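You operate a simulated robot arm through the tools that you are given. There is no shell and no other tool. Be economical: measure what you need, move in short steps, check, and stop when the job is done.

Carry out the task below with a simulated robot arm. There is one attempt and no reset: what you move stays moved.

TASK
Stand the spindle in its stand and push a seal on with the loader.
Fine: set the loader over the spindle's head, press the green button till a seal passes, put the loader back.

It is judged by the outcome, as a careful person would: the job done as asked, and still so three seconds after it is handed in. It fails if anything else is knocked over, pushed out of place, dropped, spilled or broken.

THE ROBOT
A 6-joint arm with a two-finger parallel gripper, fixed in place. Base frame: the origin is at the foot of the arm, x ahead of it, y to its left, z up; the work surface is at about z = 0.77. Lengths are in m, angles in degrees, forces in N, time in s.
With the tool pointing down near the work surface it reaches from about 0.24 to 0.64 m from the base axis. Its first joint turns from -66.0 to 66.0 degrees. Payload 2.7 kg.
Tool frame: the origin (TCP) lies between the finger pads and is the grasp point; the fingertips stand 0.023 m ahead of it; z points along the fingers, y is the line along which they close. The gripper opens to 0.094 m. The fingers are 0.038 m wide and 0.01 m thick; the gripper's body (0.054 by 0.096 m) begins 0.039 m behind the TCP.
Orientation is told as [roll, pitch, yaw] about the base's x, y, z axes, in that order, counted from this pose: with the fingers straight down and closing along the base's y, the tool's x points along the base's -x, its y along +y and its z along -z.

THE INTERFACE
- The arm moves only by the tool drive_tool. Its argument "plan" is a list of rows, each a list of 7 numbers: the shift along the tool's x, y, z in m, then the turn, a rotation vector about the tool's x, y, z in degrees, then the gripper command, from -1 (shut) to 1 (fully open), values between in proportion. In form: [[tx, ty, tz, wx, wy, wz, fingers], ...]. A call has 1 to 10 rows; each row shifts and turns the commanded pose from where the row before left it, along the tool's axes as they then stand. A row lasts 0.2 s, in which the tool goes at most 0.05 m and 8.6 degrees; a call with a longer step from one row to the next is refused whole, and so is a gripper value outside its range. A pose out of reach is approached as far as the arm can. The call stops where the force on the tool passes 70 N (or 10 N more than at its start, if that is more) or the arm is blocked; 0.2 s more then pass. The fingers move at their own pace (about 0.045 m/s each) and stop on an object; they squeeze with about 28 N. The grip force told is the motor's: it shows also when the fingers shut on nothing. Time passes only in rows, and 0.2 s behind the last, so rows that do not move let the fingers close. It gives the time, the measured TCP pose, the force on the tool (base axes), the opening and the grip force at its end, in the units of the frame above (readings bear some noise).
- Cameras (640 x 400 px; columns grow to the right, rows downward): "scene" is fixed at [0.0726, -0.4305, 1.4211]; the picture's right is [0.85, -0.53, 0.00], its down [-0.22, -0.35, -0.91] and it looks along [0.48, 0.77, -0.41] (base axes); focal length 316 px, centre (320, 200). "wrist" rides on the gripper at [-0.039, 0, -0.044] in the tool frame; the picture's right is [0.00, -1.00, 0.00], its down [0.97, 0.00, -0.24] and it looks along [0.24, 0.00, 0.97] (tool axes); focal length 218 px, centre (320, 200).
- capture(camera): a new picture of that camera. No time passes.
- measure_at(camera, pixels): there is no depth. For up to 12 entries [column, row, z] of the newest picture of that camera ("zoom" is the newest enlarged one), the place [x, y] in the base frame at which the ray of that pixel passes the height z, good to about 0.002 m, but the place of the scene camera against the robot may be out by one fixed shift of up to 0.012 m in any direction. No time passes.
- zoom(camera, box): a new picture of the part [left, top, right, bottom] of that camera's present view, enlarged. No time passes.
- job_done(): hands the job in; it is judged then, once.

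Work in short steps. Measure before you move; look again where a grasp or a placing could have gone wrong, and mend it. You have 80 turns and 34 pictures in all, the two below and enlarged ones among them. Open the gripper and draw the arm clear of the work before you hand the job in, unless the task says otherwise.

The tools are called after "Call:" as name(argument=value, ...) on one line, values as JSON. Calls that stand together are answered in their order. drive_tool: Moves the arm, as the interface text tells. Its arguments: {"type":"object","properties":{"plan":{"type":"array","items":{"type":"array","items":{"type":"number"}}}},"required":["plan"]} The other tools are called the same way: capture (camera) takes a picture; measure_at (camera, pixels) gives the place at which the rays of pixels pass given heights; zoom (camera, box) takes an enlarged picture of a part of a camera's view; job_done () hands the job in.

At the start:

```text
time: 0.0
tool_pos: [0.3681, 0.218, 1.1516]
orientation: [0.0, 0.0, 0.0]
force: [-0.1, -0.2, -0.1]
width: 0.0944
grasp_force: 0.0
```

scene: 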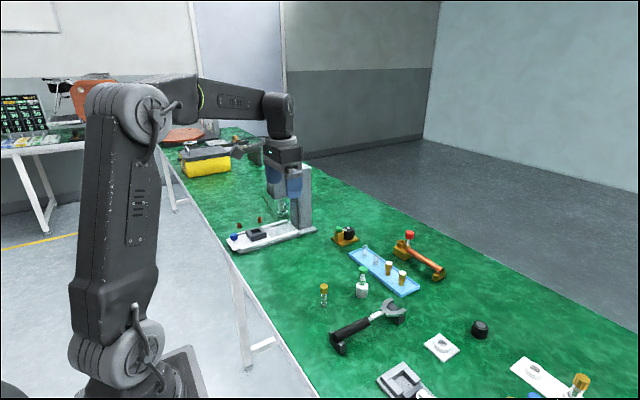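
wrist: 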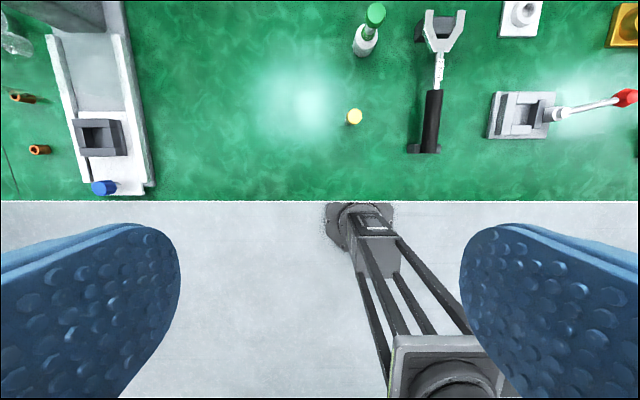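

The scene shows many small objects; I zoom in on the work area to identify the spindle, stand, and loader.

Call:
zoom(camera="scene", box=[220, 200, 460, 350])

Call:
zoom(camera="scene", box=[360, 280, 640, 400])

```text
2.67 times, centred on (340, 275) of scene
```

zoom: 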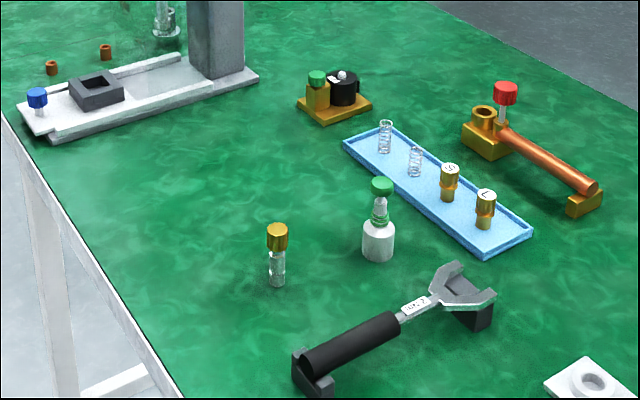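

```text
2.29 times, centred on (500, 340) of scene
```

zoom: 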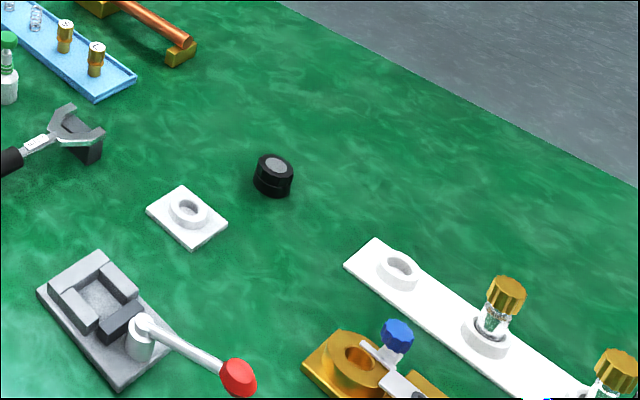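

I locate a few objects roughly by the wrist picture.

Call:
measure_at(camera="wrist", pixels=[[354, 117, 0.8], [365, 45, 0.77], [440, 30, 0.8], [422, 145, 0.8], [520, 15, 0.77], [515, 115, 0.78], [625, 98, 0.83], [625, 25, 0.78], [320, 200, 0.77], [100, 140, 0.79]])

Call:
measure_at(camera="scene", pixels=[[323, 302, 0.77], [362, 294, 0.77], [440, 348, 0.77], [480, 335, 0.77], [345, 240, 0.77], [385, 270, 0.77], [400, 385, 0.77], [540, 375, 0.77], [580, 385, 0.8], [408, 250, 0.77]])

```text
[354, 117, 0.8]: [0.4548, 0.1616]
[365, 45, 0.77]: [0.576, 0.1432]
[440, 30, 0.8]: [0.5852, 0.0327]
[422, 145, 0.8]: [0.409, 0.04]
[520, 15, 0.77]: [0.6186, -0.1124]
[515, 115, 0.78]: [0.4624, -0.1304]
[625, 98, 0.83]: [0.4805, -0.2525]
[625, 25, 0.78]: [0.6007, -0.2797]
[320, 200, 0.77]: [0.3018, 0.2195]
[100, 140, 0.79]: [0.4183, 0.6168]
```

```text
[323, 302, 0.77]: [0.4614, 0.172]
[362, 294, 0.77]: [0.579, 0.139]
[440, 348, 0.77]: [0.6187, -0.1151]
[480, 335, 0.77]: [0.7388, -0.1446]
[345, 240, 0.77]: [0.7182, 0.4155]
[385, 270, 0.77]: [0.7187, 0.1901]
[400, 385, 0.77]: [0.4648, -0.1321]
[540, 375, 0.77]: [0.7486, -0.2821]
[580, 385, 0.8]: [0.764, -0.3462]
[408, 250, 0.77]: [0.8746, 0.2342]
```

I move closer over the middle of the area for a detailed wrist look.

Call:
drive_tool(plan=[[0.03, -0.035, 0, 0, 0, 0, 1], [0.03, -0.035, 0.015, 0, 0, 0, 1], [0, -0.04, 0.03, 0, 0, 0, 1], [0, -0.04, 0.03, 0, 0, 0, 1], [0, -0.03, 0.03, 0, 0, 0, 1]])

Call:
capture(camera="wrist")

```text
time: 1.2
tool_pos: [0.3078, 0.0391, 1.0461]
orientation: [0.1, -0.2, 0.1]
force: [0.1, -0.3, -0.4]
width: 0.0941
grasp_force: 0.0
```

```text
29 pictures are left
```

wrist: 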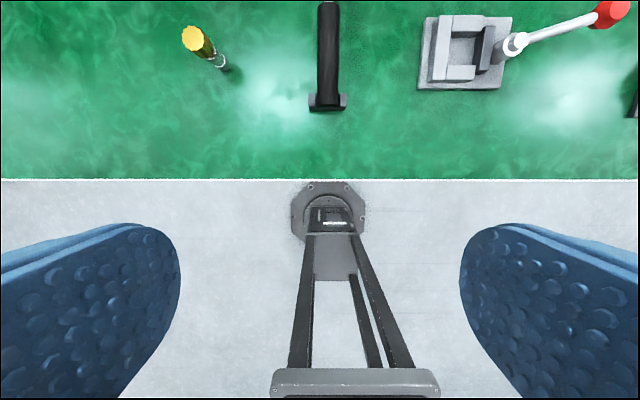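

The view is too near the base; I move out to x≈0.52.

Call:
drive_tool(plan=[[-0.045, 0, 0, 0, 0, 0, 1], [-0.045, 0, 0, 0, 0, 0, 1], [-0.045, 0, 0, 0, 0, 0, 1], [-0.045, 0, 0, 0, 0, 0, 1], [-0.04, 0, 0, 0, 0, 0, 1]])

Call:
capture(camera="wrist")

```text
time: 2.4
tool_pos: [0.5291, 0.0378, 1.0472]
orientation: [0.0, 0.1, -0.1]
force: [0.5, -0.1, 0.4]
width: 0.0938
grasp_force: 0.1
```

```text
28 pictures are left
```

wrist: 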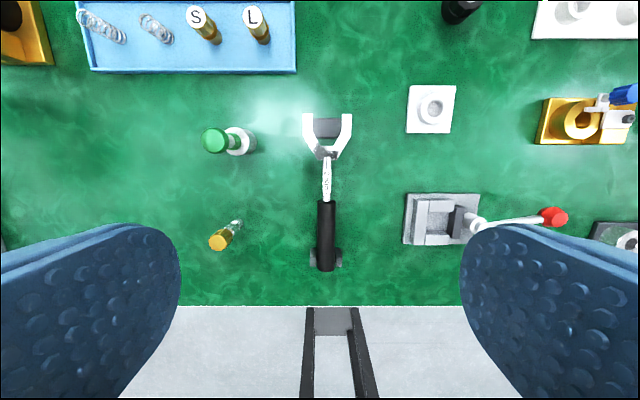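

Call:
zoom(camera="wrist", box=[180, 70, 480, 258])

Call:
zoom(camera="scene", box=[310, 250, 430, 325])

```text
2.13 times, centred on (330, 164) of wrist
```

zoom: 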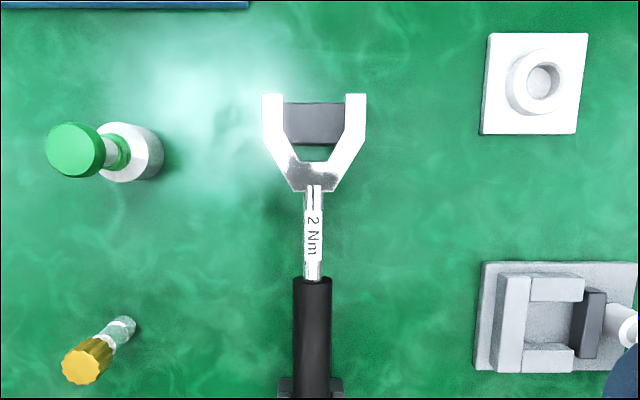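

```text
5.33 times, centred on (370, 288) of scene
```

zoom: 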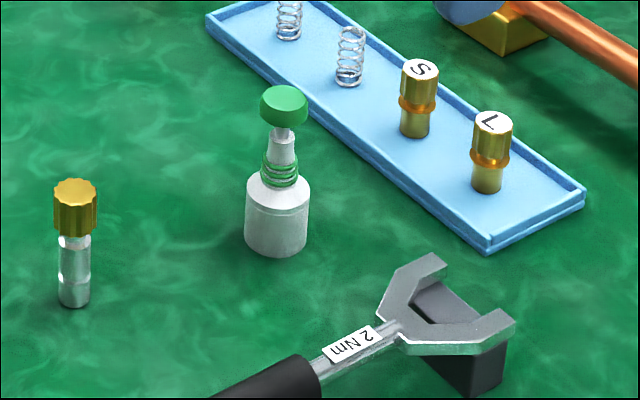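

Loader = white body with green rings and green button; spindle = gold-headed clear piece; stand = white plate with ring. I measure positions with several heights.

Call:
measure_at(camera="wrist", pixels=[[236, 224, 0.77], [218, 243, 0.8], [218, 243, 0.82], [218, 243, 0.84], [246, 141, 0.77], [215, 140, 0.84], [215, 140, 0.86], [215, 140, 0.88], [434, 107, 0.78], [407, 132, 0.772], [453, 132, 0.772], [456, 86, 0.772]])

Call:
measure_at(camera="zoom", pixels=[[74, 303, 0.77], [75, 184, 0.82], [75, 184, 0.83], [59, 303, 0.77], [89, 303, 0.77], [276, 240, 0.77], [245, 240, 0.77], [307, 240, 0.77], [284, 93, 0.85], [284, 93, 0.86], [284, 93, 0.87], [97, 190, 0.82]])

Call:
zoom(camera="wrist", box=[380, 60, 500, 135])

```text
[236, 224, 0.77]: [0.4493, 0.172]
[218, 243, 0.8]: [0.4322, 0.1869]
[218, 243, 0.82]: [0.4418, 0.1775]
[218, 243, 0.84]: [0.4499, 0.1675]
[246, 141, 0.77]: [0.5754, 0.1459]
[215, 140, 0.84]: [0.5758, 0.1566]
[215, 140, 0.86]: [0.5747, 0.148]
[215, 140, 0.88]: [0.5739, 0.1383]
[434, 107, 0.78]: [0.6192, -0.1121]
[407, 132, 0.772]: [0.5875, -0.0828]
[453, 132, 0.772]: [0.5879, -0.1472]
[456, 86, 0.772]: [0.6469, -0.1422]
```

```text
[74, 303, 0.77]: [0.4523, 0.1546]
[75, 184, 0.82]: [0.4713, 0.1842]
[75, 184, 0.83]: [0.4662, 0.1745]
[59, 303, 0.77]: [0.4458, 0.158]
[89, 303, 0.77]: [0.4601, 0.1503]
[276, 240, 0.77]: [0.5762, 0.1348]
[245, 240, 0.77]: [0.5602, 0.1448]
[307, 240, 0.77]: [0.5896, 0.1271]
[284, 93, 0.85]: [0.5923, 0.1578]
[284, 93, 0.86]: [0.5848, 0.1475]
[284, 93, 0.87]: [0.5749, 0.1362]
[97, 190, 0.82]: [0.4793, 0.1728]
```

```text
5.33 times, centred on (440, 98) of wrist
```

zoom: 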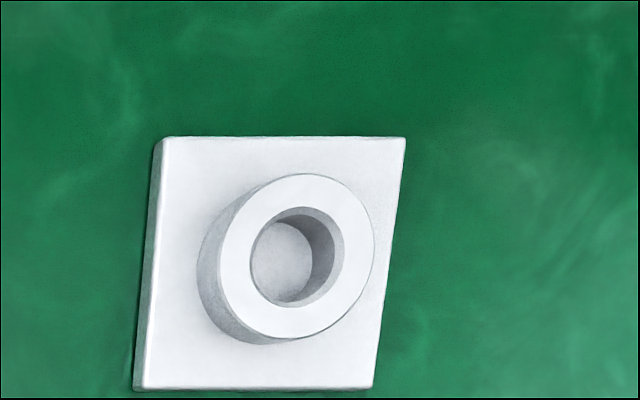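

I measure the ring's hole and rim at candidate heights.

Call:
measure_at(camera="zoom", pixels=[[250, 257, 0.79], [344, 257, 0.79], [297, 208, 0.79], [297, 307, 0.79], [297, 257, 0.79], [297, 257, 0.785], [282, 262, 0.776], [406, 138, 0.775], [164, 138, 0.775], [374, 388, 0.775], [145, 388, 0.775]])

Call:
zoom(camera="scene", box=[410, 320, 490, 370])

```text
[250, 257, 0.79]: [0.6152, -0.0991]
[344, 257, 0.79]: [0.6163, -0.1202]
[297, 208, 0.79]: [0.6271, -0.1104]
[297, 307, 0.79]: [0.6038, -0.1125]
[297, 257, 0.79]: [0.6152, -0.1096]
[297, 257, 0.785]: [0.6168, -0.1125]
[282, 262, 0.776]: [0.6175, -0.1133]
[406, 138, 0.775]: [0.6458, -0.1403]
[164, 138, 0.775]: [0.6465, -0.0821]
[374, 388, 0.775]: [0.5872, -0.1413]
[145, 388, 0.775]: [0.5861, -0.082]
```

```text
8.00 times, centred on (450, 345) of scene
```

zoom: 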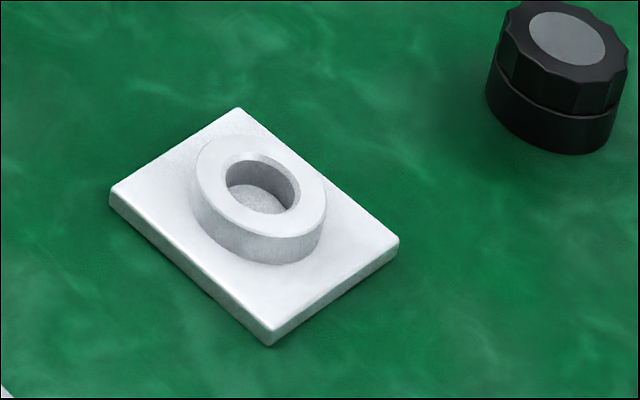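

Stand: plate 60 mm, hole centre ≈(0.6164,-0.1115), ~21 mm wide. Spindle near (0.451,0.169), top ≈0.835. I move above the spindle and look again.

Call:
drive_tool(plan=[[0.02, 0.033, 0.02, 0, 0, 0, 1], [0.02, 0.033, 0.025, 0, 0, 0, 1], [0.02, 0.033, 0.03, 0, 0, 0, 1], [0.018, 0.033, 0.03, 0, 0, 0, 1], [0, 0, 0, 0, 0, 0, 1]])

Call:
capture(camera="wrist")

```text
time: 3.6
tool_pos: [0.4499, 0.1694, 0.942]
orientation: [0.0, 0.0, 0.0]
force: [0.0, -0.1, 0.4]
width: 0.0938
grasp_force: 0.0
```

```text
23 pictures are left
```

wrist: 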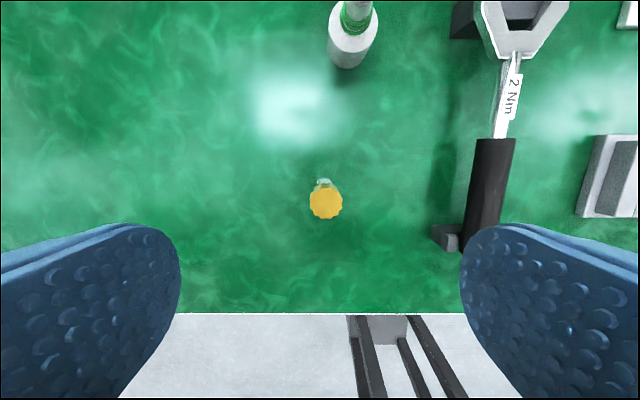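

Call:
measure_at(camera="wrist", pixels=[[326, 203, 0.835], [309, 203, 0.835], [343, 203, 0.835], [326, 187, 0.835], [326, 219, 0.835], [349, 50, 0.77], [352, 30, 0.8], [329, 30, 0.8], [378, 30, 0.8], [460, 240, 0.79], [324, 181, 0.775]])

```text
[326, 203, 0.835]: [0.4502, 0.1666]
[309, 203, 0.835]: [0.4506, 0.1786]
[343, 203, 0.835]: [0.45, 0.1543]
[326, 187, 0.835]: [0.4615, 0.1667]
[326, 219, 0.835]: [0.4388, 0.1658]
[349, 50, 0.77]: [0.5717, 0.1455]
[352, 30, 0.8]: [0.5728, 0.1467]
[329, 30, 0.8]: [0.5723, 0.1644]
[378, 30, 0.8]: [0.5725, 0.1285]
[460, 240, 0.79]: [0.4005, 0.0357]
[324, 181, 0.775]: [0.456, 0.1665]
```

Spindle head centre ≈(0.4503,0.1666). I descend to z≈0.825 and grip.

Call:
drive_tool(plan=[[-0.0005, -0.0028, 0.03, 0, 0, 0, 1], [0, 0, 0.035, 0, 0, 0, 1], [0, 0, 0.032, 0, 0, 0, 1], [0, 0, 0.02, 0, 0, 0, 1], [0, 0, 0, 0, 0, 0, 0], [0, 0, 0, 0, 0, 0, -0.5], [0, 0, 0, 0, 0, 0, -1], [0, 0, 0, 0, 0, 0, -1], [0, 0, 0, 0, 0, 0, -1]])

Call:
capture(camera="scene")

```text
time: 5.6
tool_pos: [0.4503, 0.1691, 0.8242]
orientation: [0.1, 0.0, 0.0]
force: [0.3, 1.1, 0.1]
width: 0.0231
grasp_force: 28.4
```

```text
22 pictures are left
```

scene: 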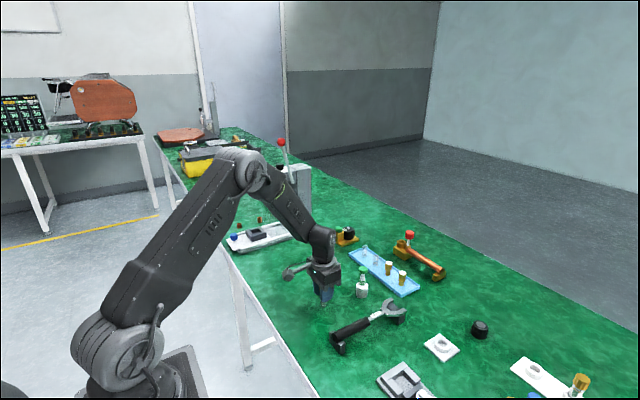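

Gripped at 23 mm. I lift and carry toward the stand at a safe height.

Call:
drive_tool(plan=[[0, 0, -0.02, 0, 0, 0, -1], [0, 0, -0.04, 0, 0, 0, -1], [0, 0, -0.04, 0, 0, 0, -1], [-0.025, -0.04, 0, 0, 0, 0, -1], [-0.025, -0.04, 0, 0, 0, 0, -1], [-0.025, -0.04, 0, 0, 0, 0, -1], [-0.025, -0.04, 0, 0, 0, 0, -1], [-0.024, -0.04, 0, 0, 0, 0, -1], [-0.022, -0.04, 0, 0, 0, 0, -1], [-0.02, -0.038, 0, 0, 0, 0, -1]])

Call:
capture(camera="wrist")

Call:
zoom(camera="scene", box=[380, 260, 500, 360])

```text
time: 7.8
tool_pos: [0.6166, -0.1112, 0.9232]
orientation: [0.1, 0.2, 0.1]
force: [-0.3, -0.2, 0.3]
width: 0.0231
grasp_force: 28.1
```

```text
21 pictures are left
```

wrist: 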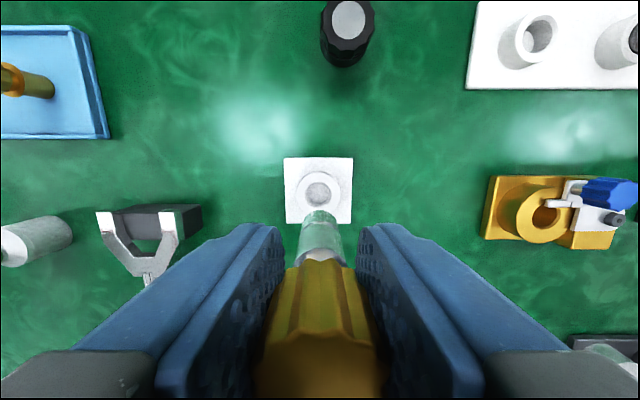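

```text
4.00 times, centred on (440, 310) of scene
```

zoom: 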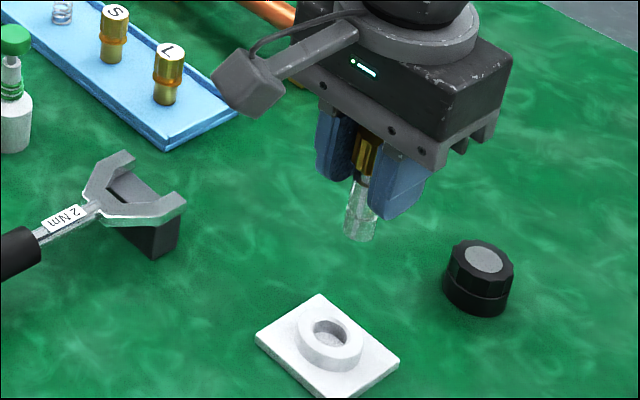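

The spindle hangs upright; I compare the spindle tip with the hole.

Call:
measure_at(camera="wrist", pixels=[[319, 191, 0.788], [308, 191, 0.788], [330, 191, 0.788], [319, 220, 0.869], [303, 222, 0.869], [337, 222, 0.869], [319, 211, 0.869], [284, 159, 0.776], [353, 158, 0.776], [286, 222, 0.776], [352, 222, 0.776]])

Call:
zoom(camera="wrist", box=[270, 150, 370, 270])

```text
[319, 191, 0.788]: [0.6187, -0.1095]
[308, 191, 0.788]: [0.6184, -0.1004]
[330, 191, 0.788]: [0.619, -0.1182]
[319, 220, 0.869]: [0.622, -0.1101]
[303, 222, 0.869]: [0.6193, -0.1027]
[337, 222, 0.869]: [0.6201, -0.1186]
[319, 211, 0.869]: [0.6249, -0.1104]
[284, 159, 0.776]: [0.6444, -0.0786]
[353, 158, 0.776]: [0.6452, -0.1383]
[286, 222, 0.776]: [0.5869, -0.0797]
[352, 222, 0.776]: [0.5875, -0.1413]
```

```text
3.33 times, centred on (320, 210) of wrist
```

zoom: 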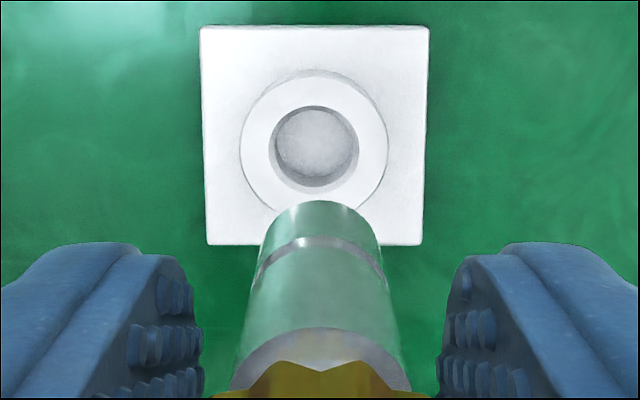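

Tip ≈(0.617,-0.1104) vs hole ≈(0.616,-0.110): aligned within clearance. I lower to just above the floor of the hole.

Call:
drive_tool(plan=[[0.0007, 0.0006, 0.03, 0, 0, 0, -1], [0, 0, 0.03, 0, 0, 0, -1], [0, 0, 0.012, 0, 0, 0, -1], [0, 0, 0.008, 0, 0, 0, -1], [0, 0, 0.006, 0, 0, 0, -1], [0, 0, 0, 0, 0, 0, -1]])

Call:
zoom(camera="scene", box=[400, 280, 496, 360])

```text
time: 9.2
tool_pos: [0.6153, -0.1095, 0.837]
orientation: [0.0, 0.0, 0.0]
force: [-0.1, 0.2, -1.1]
width: 0.0233
grasp_force: 27.6
```

```text
5.00 times, centred on (448, 320) of scene
```

zoom: 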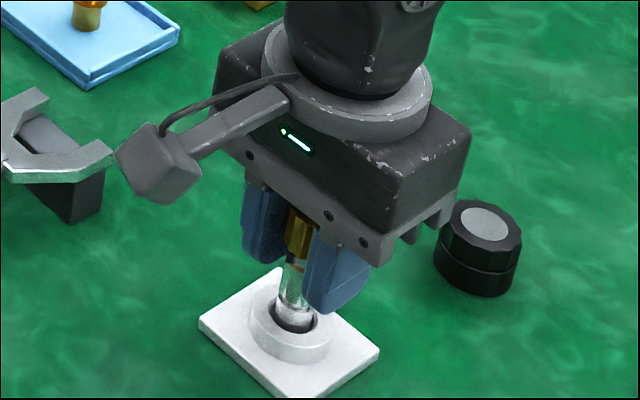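

The bottom is inside the ring; I lower gently for contact.

Call:
drive_tool(plan=[[0, 0, 0.003, 0, 0, 0, -1], [0, 0, 0.0015, 0, 0, 0, -1], [0, 0, 0, 0, 0, 0, -1]])

```text
time: 10.0
tool_pos: [0.6154, -0.1092, 0.8328]
orientation: [-0.1, 0.0, 0.1]
force: [0.7, 0.1, -0.7]
width: 0.0232
grasp_force: 28.1
```

Call:
drive_tool(plan=[[0, 0, 0.0015, 0, 0, 0, -1], [0, 0, 0.0015, 0, 0, 0, -1], [0, 0, 0, 0, 0, 0, -1]])

```text
time: 10.8
tool_pos: [0.615, -0.1084, 0.8311]
orientation: [-0.1, 0.0, 0.1]
force: [-8.2, -0.3, 10.3]
width: 0.0231
grasp_force: 27.7
```

Contact at z≈0.831 (floor). I ease back slightly and release.

Call:
drive_tool(plan=[[0, 0, -0.001, 0, 0, 0, -1], [0, 0, 0, 0, 0, 0, -0.5], [0, 0, 0, 0, 0, 0, -0.2], [0, 0, 0, 0, 0, 0, 0.1], [0, 0, 0, 0, 0, 0, 0.3], [0, 0, -0.03, 0, 0, 0, 0.3], [0, 0, -0.04, 0, 0, 0, 0.3], [0, 0, -0.03, 0, 0, 0, 1]])

Call:
capture(camera="wrist")

Call:
zoom(camera="scene", box=[400, 300, 496, 360])

```text
time: 12.6
tool_pos: [0.616, -0.1099, 0.9321]
orientation: [-0.1, -0.1, 0.0]
force: [-0.5, -0.2, 0.6]
width: 0.0938
grasp_force: 0.0
```

```text
17 pictures are left
```

wrist: 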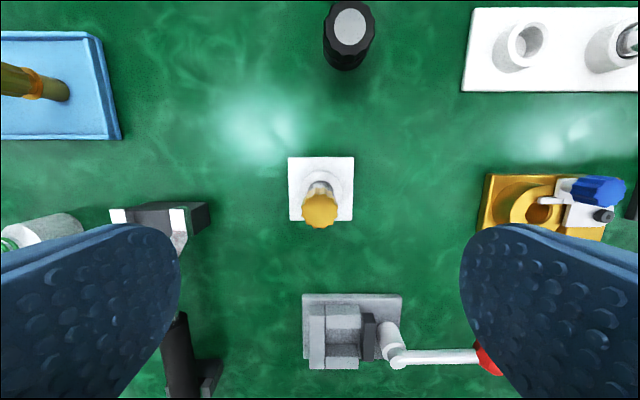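

```text
6.67 times, centred on (448, 330) of scene
```

zoom: 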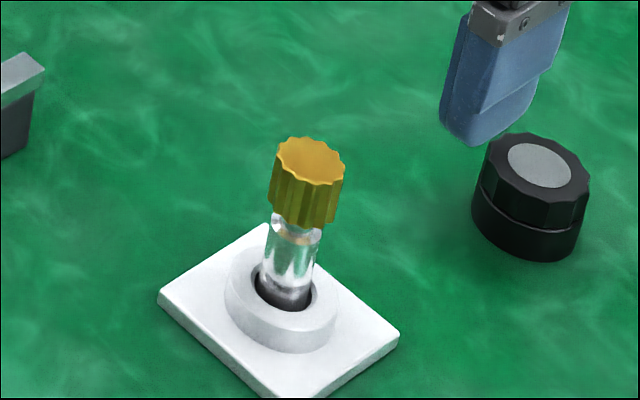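

Call:
measure_at(camera="wrist", pixels=[[320, 211, 0.841], [303, 211, 0.841], [338, 211, 0.841], [320, 195, 0.841], [320, 228, 0.841], [289, 157, 0.776], [353, 157, 0.776], [289, 221, 0.776], [351, 221, 0.776]])

Call:
zoom(camera="wrist", box=[272, 145, 368, 241])

```text
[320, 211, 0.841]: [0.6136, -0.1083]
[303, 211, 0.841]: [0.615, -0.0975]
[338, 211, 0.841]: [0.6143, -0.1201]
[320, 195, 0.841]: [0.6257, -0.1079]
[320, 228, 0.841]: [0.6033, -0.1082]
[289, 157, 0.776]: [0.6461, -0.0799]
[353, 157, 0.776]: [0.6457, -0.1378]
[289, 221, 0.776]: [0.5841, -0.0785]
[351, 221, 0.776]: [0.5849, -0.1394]
```

```text
4.17 times, centred on (320, 193) of wrist
```

zoom: 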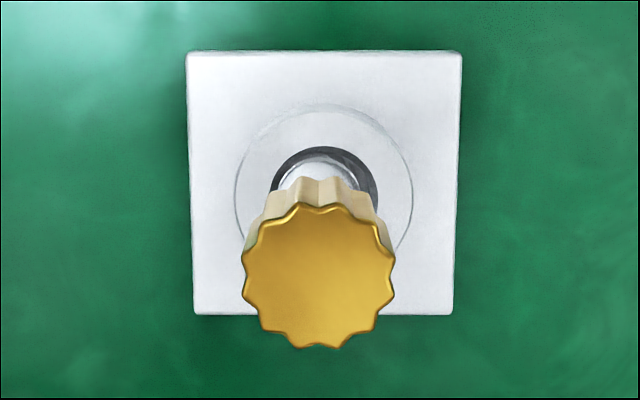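

Spindle stands upright with head centre ≈(0.6145,-0.1083). Now I hover above the loader.

Call:
drive_tool(plan=[[0, 0, -0.04, 0, 0, 0, 1], [0.006, 0.043, 0, 0, 0, 0, 1], [0.007, 0.043, 0, 0, 0, 0, 1], [0.007, 0.043, 0, 0, 0, 0, 1], [0.007, 0.043, 0, 0, 0, 0, 1], [0.007, 0.043, 0, 0, 0, 0, 1], [0.007, 0.04, 0, 0, 0, 0, 1], [0, 0, 0, 0, 0, 0, 1]])

Call:
capture(camera="wrist")

```text
time: 14.4
tool_pos: [0.5748, 0.1476, 0.9707]
orientation: [-0.1, 0.0, 0.0]
force: [0.5, 0.3, -0.5]
width: 0.0939
grasp_force: 0.0
```

```text
14 pictures are left
```

wrist: 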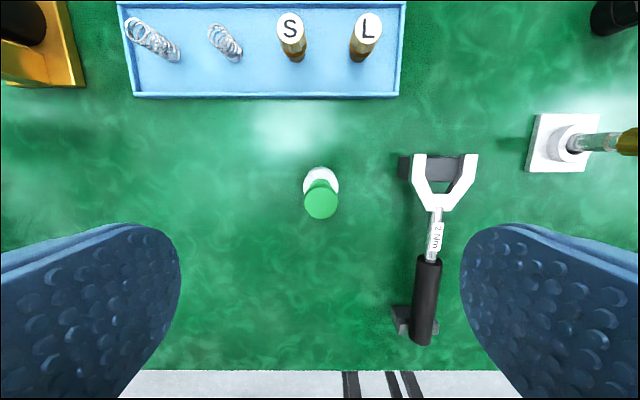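

Call:
measure_at(camera="wrist", pixels=[[321, 203, 0.862], [304, 203, 0.862], [338, 203, 0.862], [321, 187, 0.862], [321, 219, 0.862], [302, 183, 0.804], [338, 183, 0.804], [320, 167, 0.804]])

Call:
zoom(camera="scene", box=[338, 255, 386, 305])

```text
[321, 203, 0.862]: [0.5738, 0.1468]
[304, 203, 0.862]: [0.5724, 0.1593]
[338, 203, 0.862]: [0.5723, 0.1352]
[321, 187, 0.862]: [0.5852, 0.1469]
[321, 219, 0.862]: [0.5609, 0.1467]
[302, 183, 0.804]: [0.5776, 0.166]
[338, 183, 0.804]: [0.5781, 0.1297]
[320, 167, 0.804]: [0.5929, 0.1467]
```

```text
8.00 times, centred on (362, 280) of scene
```

zoom: 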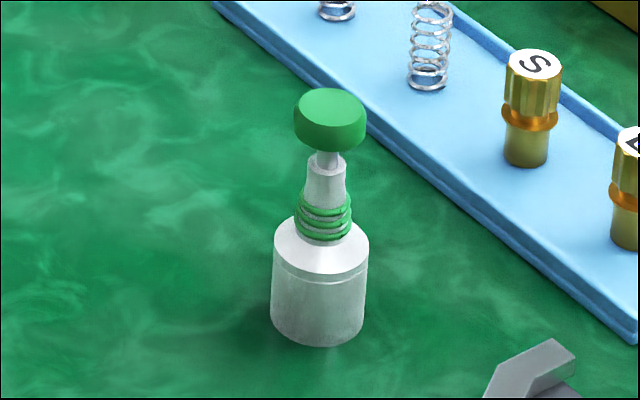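

Loader axis ≈(0.5745,0.147), button ≈24 mm wide, 0.847–0.861 high. I'll grip the button rim from above (palm would hit the button in a body grip), so it can be carried and pressed without letting go.

Call:
drive_tool(plan=[[0, -0.0006, 0.04, 0, 0, 0, 0.3], [0, 0, 0.04, 0, 0, 0, 0], [0, 0, 0.0255, 0, 0, 0, 0], [0, 0, 0, 0, 0, 0, -0.3], [0, 0, 0, 0, 0, 0, -0.5], [0, 0, 0, 0, 0, 0, -0.6], [0, 0, 0, 0, 0, 0, -1], [0, 0, 0, 0, 0, 0, -1]])

Call:
zoom(camera="scene", box=[322, 240, 402, 305])

```text
time: 16.2
tool_pos: [0.5744, 0.1455, 0.8663]
orientation: [-0.1, 0.0, -0.1]
force: [-0.3, -0.7, -0.2]
width: 0.0242
grasp_force: 28.1
```

```text
6.15 times, centred on (362, 272) of scene
```

zoom: 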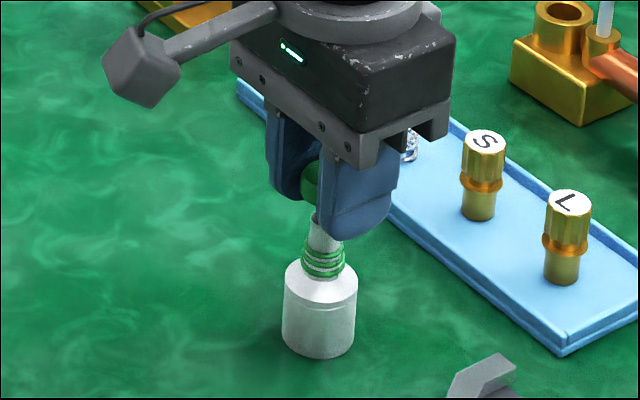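

The button is gripped at 24 mm, loader still upright. I lift a little and check that the whole loader comes along.

Call:
drive_tool(plan=[[0, 0, -0.005, 0, 0, 0, -1], [0, 0, -0.01, 0, 0, 0, -1], [0, 0, -0.015, 0, 0, 0, -1], [0, 0, 0, 0, 0, 0, -1]])

Call:
zoom(camera="scene", box=[322, 240, 402, 305])

```text
time: 17.2
tool_pos: [0.5747, 0.1462, 0.8964]
orientation: [0.0, 0.1, 0.1]
force: [-0.7, 0.1, -1.5]
width: 0.0244
grasp_force: 27.8
```

```text
6.15 times, centred on (362, 272) of scene
```

zoom: 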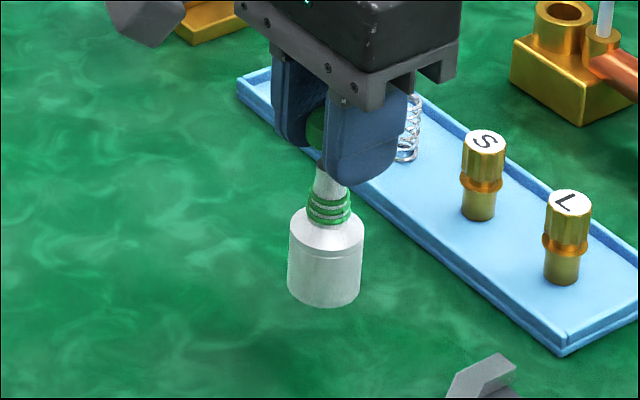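

The loader lifts whole. I raise it and carry it over the spindle, stopping high to check alignment.

Call:
drive_tool(plan=[[0, 0, -0.035, 0, 0, 0, -1], [0, 0, -0.035, 0, 0, 0, -1], [-0.006, -0.038, 0, 0, 0, 0, -1], [-0.006, -0.038, 0, 0, 0, 0, -1], [-0.006, -0.038, 0, 0, 0, 0, -1], [-0.006, -0.038, 0, 0, 0, 0, -1], [-0.006, -0.038, 0, 0, 0, 0, -1], [-0.006, -0.038, 0, 0, 0, 0, -1], [-0.004, -0.0267, 0, 0, 0, 0, -1], [0, 0, 0, 0, 0, 0, -1]])

Call:
capture(camera="wrist")

Call:
zoom(camera="scene", box=[400, 260, 496, 360])

```text
time: 19.4
tool_pos: [0.614, -0.1088, 0.9669]
orientation: [0.0, 0.0, 0.1]
force: [0.6, 0.3, -1.5]
width: 0.0241
grasp_force: 27.6
```

```text
10 pictures are left
```

wrist: 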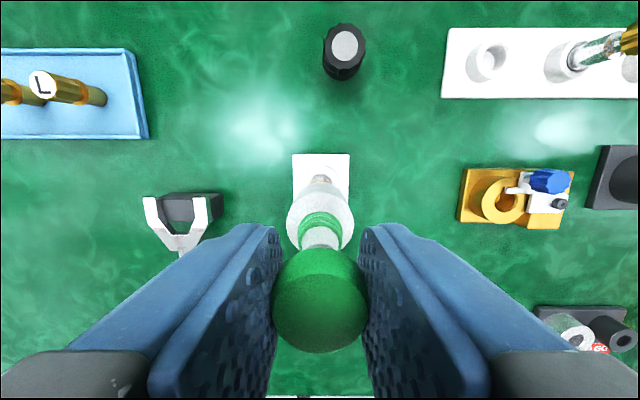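

```text
4.00 times, centred on (448, 310) of scene
```

zoom: 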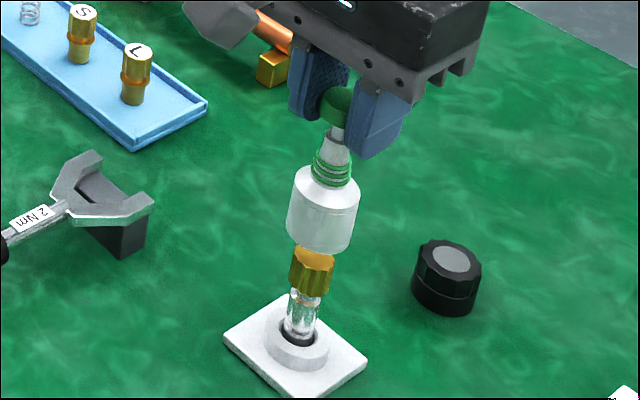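

Axes line up (body bottom at (320,238), head at (312,258) in the zoom along the same vertical). I lower gently; loader bottom ≈0.871, head top ≈0.841.

Call:
drive_tool(plan=[[-0.0004, 0.0002, 0.015, 0, 0, 0, -1], [0, 0, 0.01, 0, 0, 0, -1], [0, 0, 0.003, 0, 0, 0, -1], [0, 0, 0.002, 0, 0, 0, -1], [0, 0, 0.002, 0, 0, 0, -1], [0, 0, 0, 0, 0, 0, -1]])

```text
time: 20.8
tool_pos: [0.614, -0.1094, 0.9343]
orientation: [0.0, 0.0, -0.1]
force: [1.3, 0.3, 3.4]
width: 0.0242
grasp_force: 27.5
```

Contact of about 5 N near the head's top height; I look closely before pushing.

Call:
zoom(camera="scene", box=[416, 290, 480, 360])

```text
5.71 times, centred on (448, 325) of scene
```

zoom: 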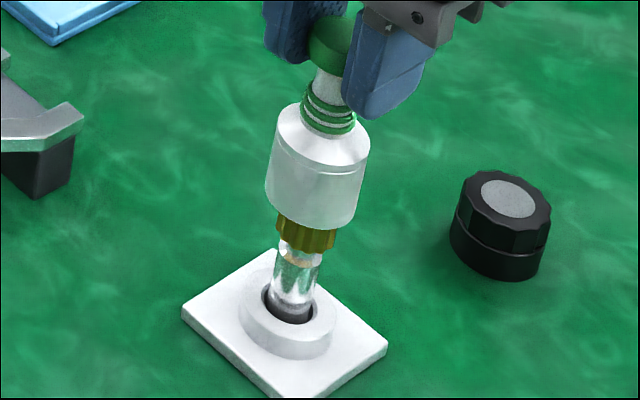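

The button looks a bit closer to the body, so it may already be compressing on the head. I press 2 mm more and read the force.

Call:
drive_tool(plan=[[0, 0, 0.001, 0, 0, 0, -1], [0, 0, 0.001, 0, 0, 0, -1], [0, 0, 0, 0, 0, 0, -1]])

```text
time: 21.6
tool_pos: [0.6137, -0.11, 0.9325]
orientation: [0.1, -0.2, -0.1]
force: [0.9, 0.6, 6.6]
width: 0.0243
grasp_force: 27.5
```

Stiffness ≈1.8 N/mm: the loader is resting on the head's top and the button spring compressing. The tool has drifted to (0.6137,-0.110) versus the head at (0.6147,-0.1085); I raise off, correct and re-lower to see if it seats deeper.

Call:
drive_tool(plan=[[0, 0, -0.008, 0, 0, 0, -1], [-0.001, 0.001, 0, 0, 0, 0, -1], [0, 0, 0, 0, 0, 0, -1]])

```text
time: 22.4
tool_pos: [0.6156, -0.1081, 0.9397]
orientation: [0.1, 0.0, -0.1]
force: [-0.3, -1.1, 2.3]
width: 0.0242
grasp_force: 28.0
```

Force is still +2.3 N at a higher z, which is odd; I look.

Call:
drive_tool(plan=[[0, 0, 0, 0, 0, 0, -1]])

Call:
zoom(camera="scene", box=[416, 280, 480, 360])

```text
time: 22.8
tool_pos: [0.6153, -0.1089, 0.9402]
orientation: [0.0, 0.1, 0.0]
force: [0.1, -0.3, 1.7]
width: 0.0241
grasp_force: 27.8
```

```text
5.00 times, centred on (448, 320) of scene
```

zoom: 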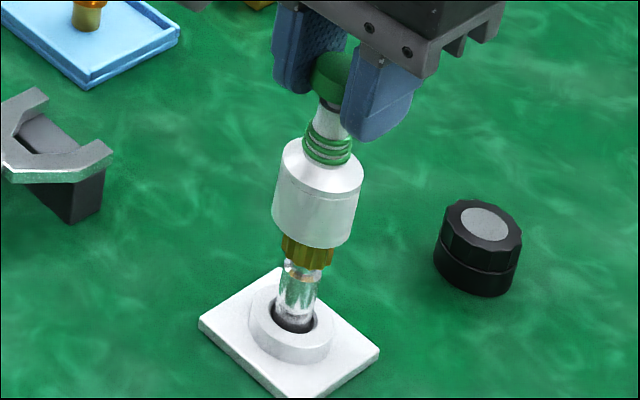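

The loader rests square on the head with a preloaded button spring. I press the button progressively, watching the force.

Call:
drive_tool(plan=[[0, 0, 0.003, 0, 0, 0, -1], [0, 0, 0.003, 0, 0, 0, -1], [0, 0, 0.002, 0, 0, 0, -1], [0, 0, 0.001, 0, 0, 0, -1], [0, 0, 0, 0, 0, 0, -1]])

```text
time: 24.0
tool_pos: [0.6164, -0.1088, 0.9312]
orientation: [0.0, -0.2, -0.1]
force: [0.1, -0.3, 8.6]
width: 0.0243
grasp_force: 28.0
```

Call:
drive_tool(plan=[[0, 0, 0.001, 0, 0, 0, -1], [0, 0, 0.001, 0, 0, 0, -1], [0, 0, 0, 0, 0, 0, -1]])

Call:
zoom(camera="scene", box=[424, 285, 472, 345])

```text
time: 24.8
tool_pos: [0.6169, -0.1087, 0.9301]
orientation: [-0.1, -0.3, 0.0]
force: [0.8, 0.3, 12.9]
width: 0.0243
grasp_force: 27.9
```

```text
6.67 times, centred on (448, 315) of scene
```

zoom: 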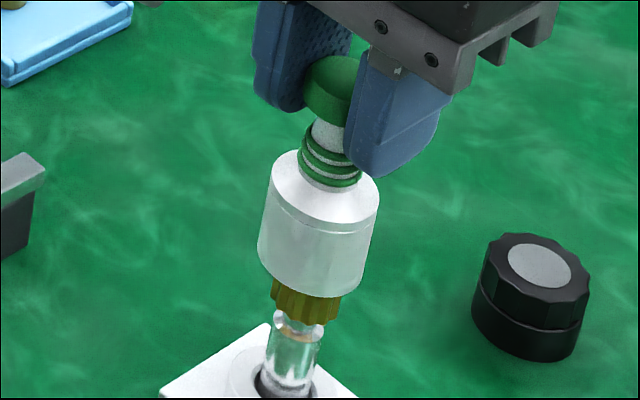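

The stem is nearly fully in (button close to the neck) and the force rises more steeply; I press a little more to bottom it out.

Call:
drive_tool(plan=[[0, 0, 0.001, 0, 0, 0, -1], [0, 0, 0.001, 0, 0, 0, -1], [0, 0, 0.001, 0, 0, 0, -1], [0, 0, 0, 0, 0, 0, -1]])

```text
time: 25.8
tool_pos: [0.6172, -0.1084, 0.9273]
orientation: [0.0, -0.2, -0.1]
force: [1.8, -0.8, 18.6]
width: 0.0244
grasp_force: 27.9
```

Call:
drive_tool(plan=[[0.0008, 0, 0.001, 0, 0, 0, -1], [0, 0, 0.001, 0, 0, 0, -1], [0, 0, 0.001, 0, 0, 0, -1], [0, 0, 0, 0, 0, 0, -1]])

Call:
zoom(camera="scene", box=[424, 285, 472, 345])

```text
time: 26.8
tool_pos: [0.616, -0.1091, 0.9245]
orientation: [0.0, -0.2, 0.0]
force: [2.8, -0.8, 16.7]
width: 0.0245
grasp_force: 28.1
```

```text
6.67 times, centred on (448, 315) of scene
```

zoom: 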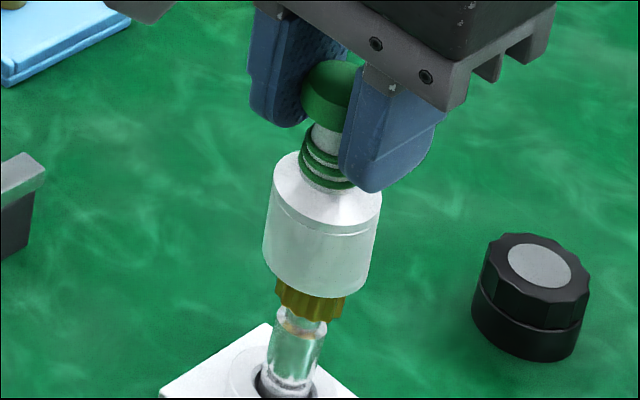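

The fingers are slipping on the button at ~18 N, so friction isn't enough. I ease off to near-zero load, then will open slightly and press the button with the palm while the fingers surround the loader.

Call:
drive_tool(plan=[[0, 0, -0.004, 0, 0, 0, -1], [0, 0, -0.004, 0, 0, 0, -1], [0, 0, -0.003, 0, 0, 0, -1], [0, 0, 0, 0, 0, 0, -1]])

```text
time: 27.8
tool_pos: [0.6157, -0.108, 0.933]
orientation: [0.1, 0.0, 0.0]
force: [-0.1, -0.2, 2.3]
width: 0.0245
grasp_force: 28.1
```

Light vertical load, no side force. I open slightly, keeping the fingers around the button, and look.

Call:
drive_tool(plan=[[0, 0, 0, 0, 0, 0, -0.42], [0, 0, 0, 0, 0, 0, -0.35], [0, 0, 0, 0, 0, 0, -0.3], [0, 0, 0, 0, 0, 0, -0.3]])

Call:
zoom(camera="scene", box=[416, 280, 480, 360])

```text
time: 28.8
tool_pos: [0.6147, -0.1075, 0.935]
orientation: [-0.1, 0.1, 0.0]
force: [0.2, 0.4, -0.8]
width: 0.033
grasp_force: 0.1
```

```text
5.00 times, centred on (448, 320) of scene
```

zoom: 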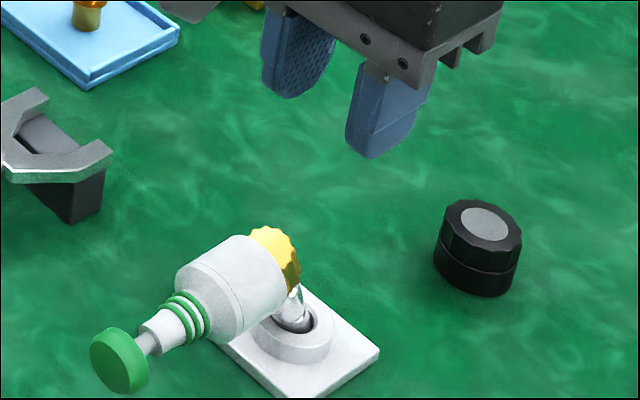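

The loader tipped off when released. I back straight up to let it settle and look from above.

Call:
drive_tool(plan=[[0, 0, -0.04, 0, 0, 0, -0.3], [0, 0, -0.03, 0, 0, 0, 1], [0.02, 0, -0.02, 0, 0, 0, 1], [0.02, 0, -0.01, 0, 0, 0, 1], [0, 0, 0, 0, 0, 0, 1], [0, 0, 0, 0, 0, 0, 1], [0, 0, 0, 0, 0, 0, 1]])

Call:
capture(camera="wrist")

```text
time: 30.4
tool_pos: [0.5756, -0.1082, 1.0341]
orientation: [0.1, 0.1, 0.1]
force: [0.4, -0.4, 0.5]
width: 0.094
grasp_force: 0.2
```

```text
3 pictures are left
```

wrist: 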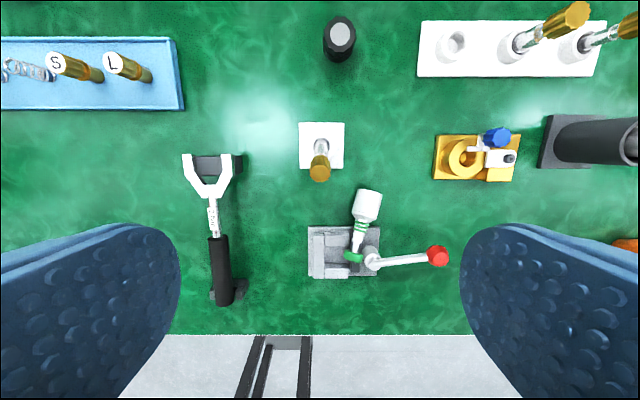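

The loader lies with its body on the bench (366,205) and its button against the clamp fixture at (352,257); the spindle still stands. I measure these in the current picture.

Call:
measure_at(camera="wrist", pixels=[[355, 193, 0.788], [383, 197, 0.788], [369, 191, 0.788], [350, 214, 0.788], [376, 219, 0.788], [363, 221, 0.788], [352, 257, 0.795], [437, 255, 0.83], [437, 255, 0.8], [320, 167, 0.843], [308, 226, 0.78], [380, 278, 0.78]])

Call:
zoom(camera="wrist", box=[290, 110, 450, 290])

```text
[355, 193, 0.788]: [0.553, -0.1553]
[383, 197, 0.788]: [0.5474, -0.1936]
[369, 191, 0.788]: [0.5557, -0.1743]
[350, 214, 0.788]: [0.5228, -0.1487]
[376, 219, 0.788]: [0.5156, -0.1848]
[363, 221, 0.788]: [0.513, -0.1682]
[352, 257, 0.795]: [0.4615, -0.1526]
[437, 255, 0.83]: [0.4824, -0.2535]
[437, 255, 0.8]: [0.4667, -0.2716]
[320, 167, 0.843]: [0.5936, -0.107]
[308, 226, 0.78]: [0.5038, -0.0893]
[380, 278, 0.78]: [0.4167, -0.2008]
```

```text
2.22 times, centred on (370, 200) of wrist
```

zoom: 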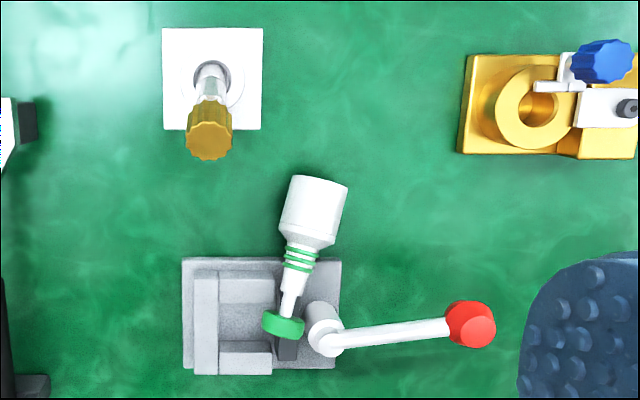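

The spindle now leans in its stand (to be re-stood later). I refine the body's centre and axis direction from the enlarged picture before picking up the loader.

Call:
measure_at(camera="zoom", pixels=[[313, 210, 0.79], [313, 210, 0.797], [320, 180, 0.788], [320, 180, 0.795], [306, 240, 0.8], [290, 300, 0.81], [284, 325, 0.81], [284, 325, 0.825], [209, 140, 0.841], [209, 140, 0.835], [213, 80, 0.776], [211, 75, 0.788]])

```text
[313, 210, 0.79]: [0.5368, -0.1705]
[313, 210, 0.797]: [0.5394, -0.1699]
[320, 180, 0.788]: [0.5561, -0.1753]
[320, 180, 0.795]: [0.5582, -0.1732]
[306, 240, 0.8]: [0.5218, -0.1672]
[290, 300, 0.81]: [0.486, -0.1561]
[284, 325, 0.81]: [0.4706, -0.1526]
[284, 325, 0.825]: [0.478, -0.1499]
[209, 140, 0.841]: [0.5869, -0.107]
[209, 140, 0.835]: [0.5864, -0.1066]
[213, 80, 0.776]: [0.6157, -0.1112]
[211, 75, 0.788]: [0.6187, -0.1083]
```

Body centre ≈(0.538,-0.170), axis 16° off x. I move over it with the tool turned 16° and the fingers half open.

Call:
drive_tool(plan=[[0.019, -0.031, 0.02, 0, 0, 0, 0.35], [0.0186, -0.0308, 0.02, 0, 0, 0, 0.35], [0, 0, 0.02, 0, 0, 8, 0.35], [0, 0, 0.02, 0, 0, 8, 0.35], [0, 0, 0.03, 0, 0, 0, 0.35], [0, 0, 0.03, 0, 0, 0, 0.35], [0, 0, 0, 0, 0, 0, 0.35]])

```text
time: 32.0
tool_pos: [0.5374, -0.1696, 0.8949]
orientation: [0.0, -0.1, -16.0]
force: [-0.1, 0.0, -0.3]
width: 0.0635
grasp_force: 0.1
```

On target; I descend to z≈0.800 and close on the body.

Call:
drive_tool(plan=[[0, 0, 0.04, 0, 0, 0, 0.35], [0, 0, 0.03, 0, 0, 0, 0.35], [0, 0, 0.015, 0, 0, 0, 0.35], [0, 0, 0.01, 0, 0, 0, 0.35], [0, 0, 0, 0, 0, 0, 0], [0, 0, 0, 0, 0, 0, -0.3], [0, 0, 0, 0, 0, 0, -1], [0, 0, 0, 0, 0, 0, -1], [0, 0, 0, 0, 0, 0, -1]])

```text
time: 34.0
tool_pos: [0.5384, -0.1709, 0.7985]
orientation: [0.0, 0.0, -16.0]
force: [0.6, 0.1, -0.3]
width: 0.0344
grasp_force: 27.7
```

Body gripped (34 mm). I lift straight up and begin turning the tool about the vertical.

Call:
drive_tool(plan=[[0, 0, -0.02, 0, 0, 0, -1], [0, 0, -0.045, 0, 0, 0, -1], [0, 0, -0.045, 0, 0, 0, -1], [0, 0, -0.04, 0, 0, 0, -1], [0, 0, 0, 0, 0, 8.5, -1], [0, 0, 0, 0, 0, 8.5, -1], [0, 0, 0, 0, 0, 8.5, -1], [0, 0, 0, 0, 0, 8.5, -1], [0, 0, 0, 0, 0, 8.5, -1], [0, 0, 0, 0, 0, 8.5, -1]])

```text
time: 36.2
tool_pos: [0.5379, -0.1705, 0.9488]
orientation: [0.0, 0.0, -67.0]
force: [0.2, 0.1, -0.4]
width: 0.0342
grasp_force: 27.6
```

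Call:
drive_tool(plan=[[0, 0, 0, 0, 0, 8.5, -1], [0, 0, 0, 0, 0, 8.5, -1], [0, 0, 0, 0, 0, 8.5, -1], [0, 0, 0, 0, 0, 8.5, -1], [0, 0, 0, 0, 0, 8.5, -1], [0, 0, 0, 0, 0, 8.5, -1], [0, 0, 0, 0, 0, 8.5, -1], [0, 0, 0, 0, 0, 8.5, -1], [0, 0, 0, 0, 0, 8.5, -1], [0, 0, 0, 0, 0, 8.5, -1]])

```text
time: 38.4
tool_pos: [0.538, -0.17, 0.9492]
orientation: [-0.1, 0.0, -152.1]
force: [0.4, -0.4, -1.3]
width: 0.0342
grasp_force: 28.2
```

Turned to -152° without trouble. I finish the turn to -166° and carry the loader toward its original place.

Call:
drive_tool(plan=[[0, 0, 0, 0, 0, 7, -1], [0, 0, 0, 0, 0, 6.9, -1], [0.014, -0.0373, 0, 0, 0, 0, -1], [0.014, -0.0373, 0, 0, 0, 0, -1], [0.014, -0.0373, 0, 0, 0, 0, -1], [0.014, -0.0373, 0, 0, 0, 0, -1], [0.014, -0.0373, 0, 0, 0, 0, -1], [0.014, -0.0373, 0, 0, 0, 0, -1], [0.014, -0.0373, 0, 0, 0, 0, -1], [0.014, -0.0376, 0, 0, 0, 0, -1]])

```text
time: 40.6
tool_pos: [0.5834, 0.0492, 0.9438]
orientation: [-1.4, 0.4, -163.9]
force: [-0.1, -0.4, -0.6]
width: 0.0342
grasp_force: 28.0
out of reach, approached as far as the arm can: row 7, 8, 9, 10
```

The wrist roll seems at its limit; I turn back ~16° to get room and read the pose.

Call:
drive_tool(plan=[[0, 0, 0, 0, 0, -8, -1], [0, 0, 0, 0, 0, -8, -1], [0, 0, 0, 0, 0, 0, -1], [0, 0, 0, 0, 0, 0, -1]])

```text
time: 41.6
tool_pos: [0.5827, 0.0497, 0.9449]
orientation: [0.0, 0.1, -149.8]
force: [0.1, -0.8, -1.1]
width: 0.0344
grasp_force: 27.8
```

Call:
drive_tool(plan=[[0.0139, -0.0294, 0, 0, 0, 0, -1], [0.0139, -0.0294, 0, 0, 0, 0, -1], [0.0139, -0.0294, 0, 0, 0, 0, -1], [0, 0, 0, 0, 8, 0, -1], [0, 0, 0, 0, 8, 0, -1], [0, 0, 0, 0, 8, 0, -1], [0, 0, 0, 0, 8, 0, -1], [0, 0, 0, 0, 8, 0, -1], [0, 0, 0, 0, 0, 0, -1]])

```text
time: 43.6
tool_pos: [0.5751, 0.145, 0.9448]
orientation: [0.0, 40.1, -149.9]
force: [0.6, 1.0, -0.9]
width: 0.0343
grasp_force: 27.6
```

Tilting works. I continue to 80° and spend one picture on the loader's attitude.

Call:
drive_tool(plan=[[0, 0, 0, 0, 8, 0, -1], [0, 0, 0, 0, 8, 0, -1], [0, 0, 0, 0, 8, 0, -1], [0, 0, 0, 0, 8, 0, -1], [0, 0, 0, 0, 6, 0, -1], [0, 0, 0, 0, 0, 0, -1]])

Call:
zoom(camera="scene", box=[300, 180, 460, 350])

```text
time: 45.0
tool_pos: [0.5747, 0.1451, 0.9452]
orientation: [0.0, 78.1, -149.8]
force: [0.0, -0.3, -1.4]
width: 0.0342
grasp_force: 28.3
```

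```text
2.35 times, centred on (380, 265) of scene
```

zoom: 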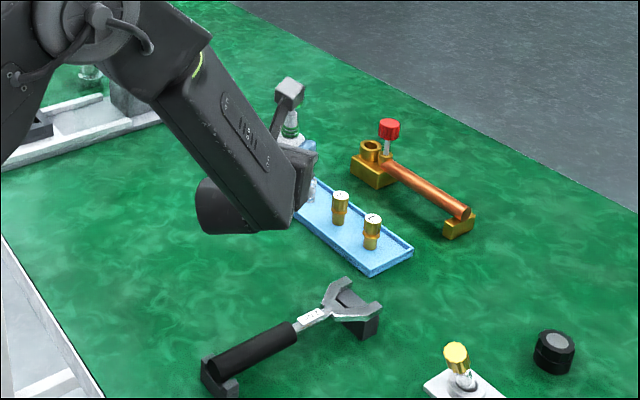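

The loader is roughly upright. At this spot the wrist would come down over the wrench handle, so I shift to free bench around (0.545,0.245) and start lowering.

Call:
drive_tool(plan=[[0.0017, -0.034, 0.0078, 0, 0, 0, -1], [0.0017, -0.034, 0.0078, 0, 0, 0, -1], [0.0016, -0.0336, 0.0078, 0, 0, 0, -1], [-0.0293, 0, 0.0062, 0, 0, 0, -1], [-0.0293, 0, 0.0062, 0, 0, 0, -1], [-0.0293, 0, 0.0062, 0, 0, 0, -1], [-0.0196, 0, 0.0042, 0, 0, 0, -1], [0, 0, 0, 0, 0, 0, -1]])

```text
time: 46.8
tool_pos: [0.544, 0.2454, 0.8356]
orientation: [-0.1, 78.0, -150.0]
force: [-0.2, -0.3, -0.7]
width: 0.0343
grasp_force: 28.4
```

Call:
drive_tool(plan=[[-0.0147, 0, 0.0031, 0, 0, 0, -1], [-0.0147, 0, 0.0031, 0, 0, 0, -1], [-0.0039, 0, 0.0008, 0, 0, 0, -1], [-0.002, 0, 0.0004, 0, 0, 0, -1], [0, 0, 0, 0, 0, 0, -1]])

```text
time: 47.6
tool_pos: [0.5462, 0.2445, 0.8091]
orientation: [0.1, 78.8, -149.6]
force: [-5.3, -3.0, 9.6]
width: 0.0344
grasp_force: 27.9
stopped in row 4: the force on the tool passed its limit (the readings are from after the stop); the commanded pose is now the measured one
```

Something on the gripper's underside touched at z 0.809 before the loader. I raise slightly, reduce the tilt to 67° where finger and housing clearances balance, and lower again.

Call:
drive_tool(plan=[[0.0196, 0, -0.0042, 0, 0, 0, -1], [0, 0, 0, 0, -6, 0, -1], [0, 0, 0, 0, -5.8, 0, -1], [-0.0138, 0, 0.0059, 0, 0, 0, -1], [-0.0074, 0, 0.0031, 0, 0, 0, -1], [0, 0, 0, 0, 0, 0, -1]])

```text
time: 49.0
tool_pos: [0.5453, 0.2447, 0.8046]
orientation: [0.1, 66.9, -149.6]
force: [-0.1, -1.0, -1.5]
width: 0.0344
grasp_force: 28.5
```

Call:
drive_tool(plan=[[-0.0028, 0, 0.0012, 0, 0, 0, -1], [-0.0018, 0, 0.0008, 0, 0, 0, -1], [-0.0009, 0, 0.0004, 0, 0, 0, -1], [0, 0, 0, 0, 0, 0, -1]])

```text
time: 50.0
tool_pos: [0.5451, 0.2447, 0.7981]
orientation: [0.1, 66.9, -149.6]
force: [0.3, 0.9, 0.2]
width: 0.0344
grasp_force: 27.8
```

Call:
drive_tool(plan=[[-0.0009, 0, 0.0004, 0, 0, 0, -1], [-0.0009, 0, 0.0004, 0, 0, 0, -1], [0, 0, 0, 0, 0, 0, -1]])

```text
time: 50.8
tool_pos: [0.5464, 0.2458, 0.7963]
orientation: [0.1, 67.1, -149.5]
force: [-2.1, 0.5, 4.2]
width: 0.0343
grasp_force: 28.2
```

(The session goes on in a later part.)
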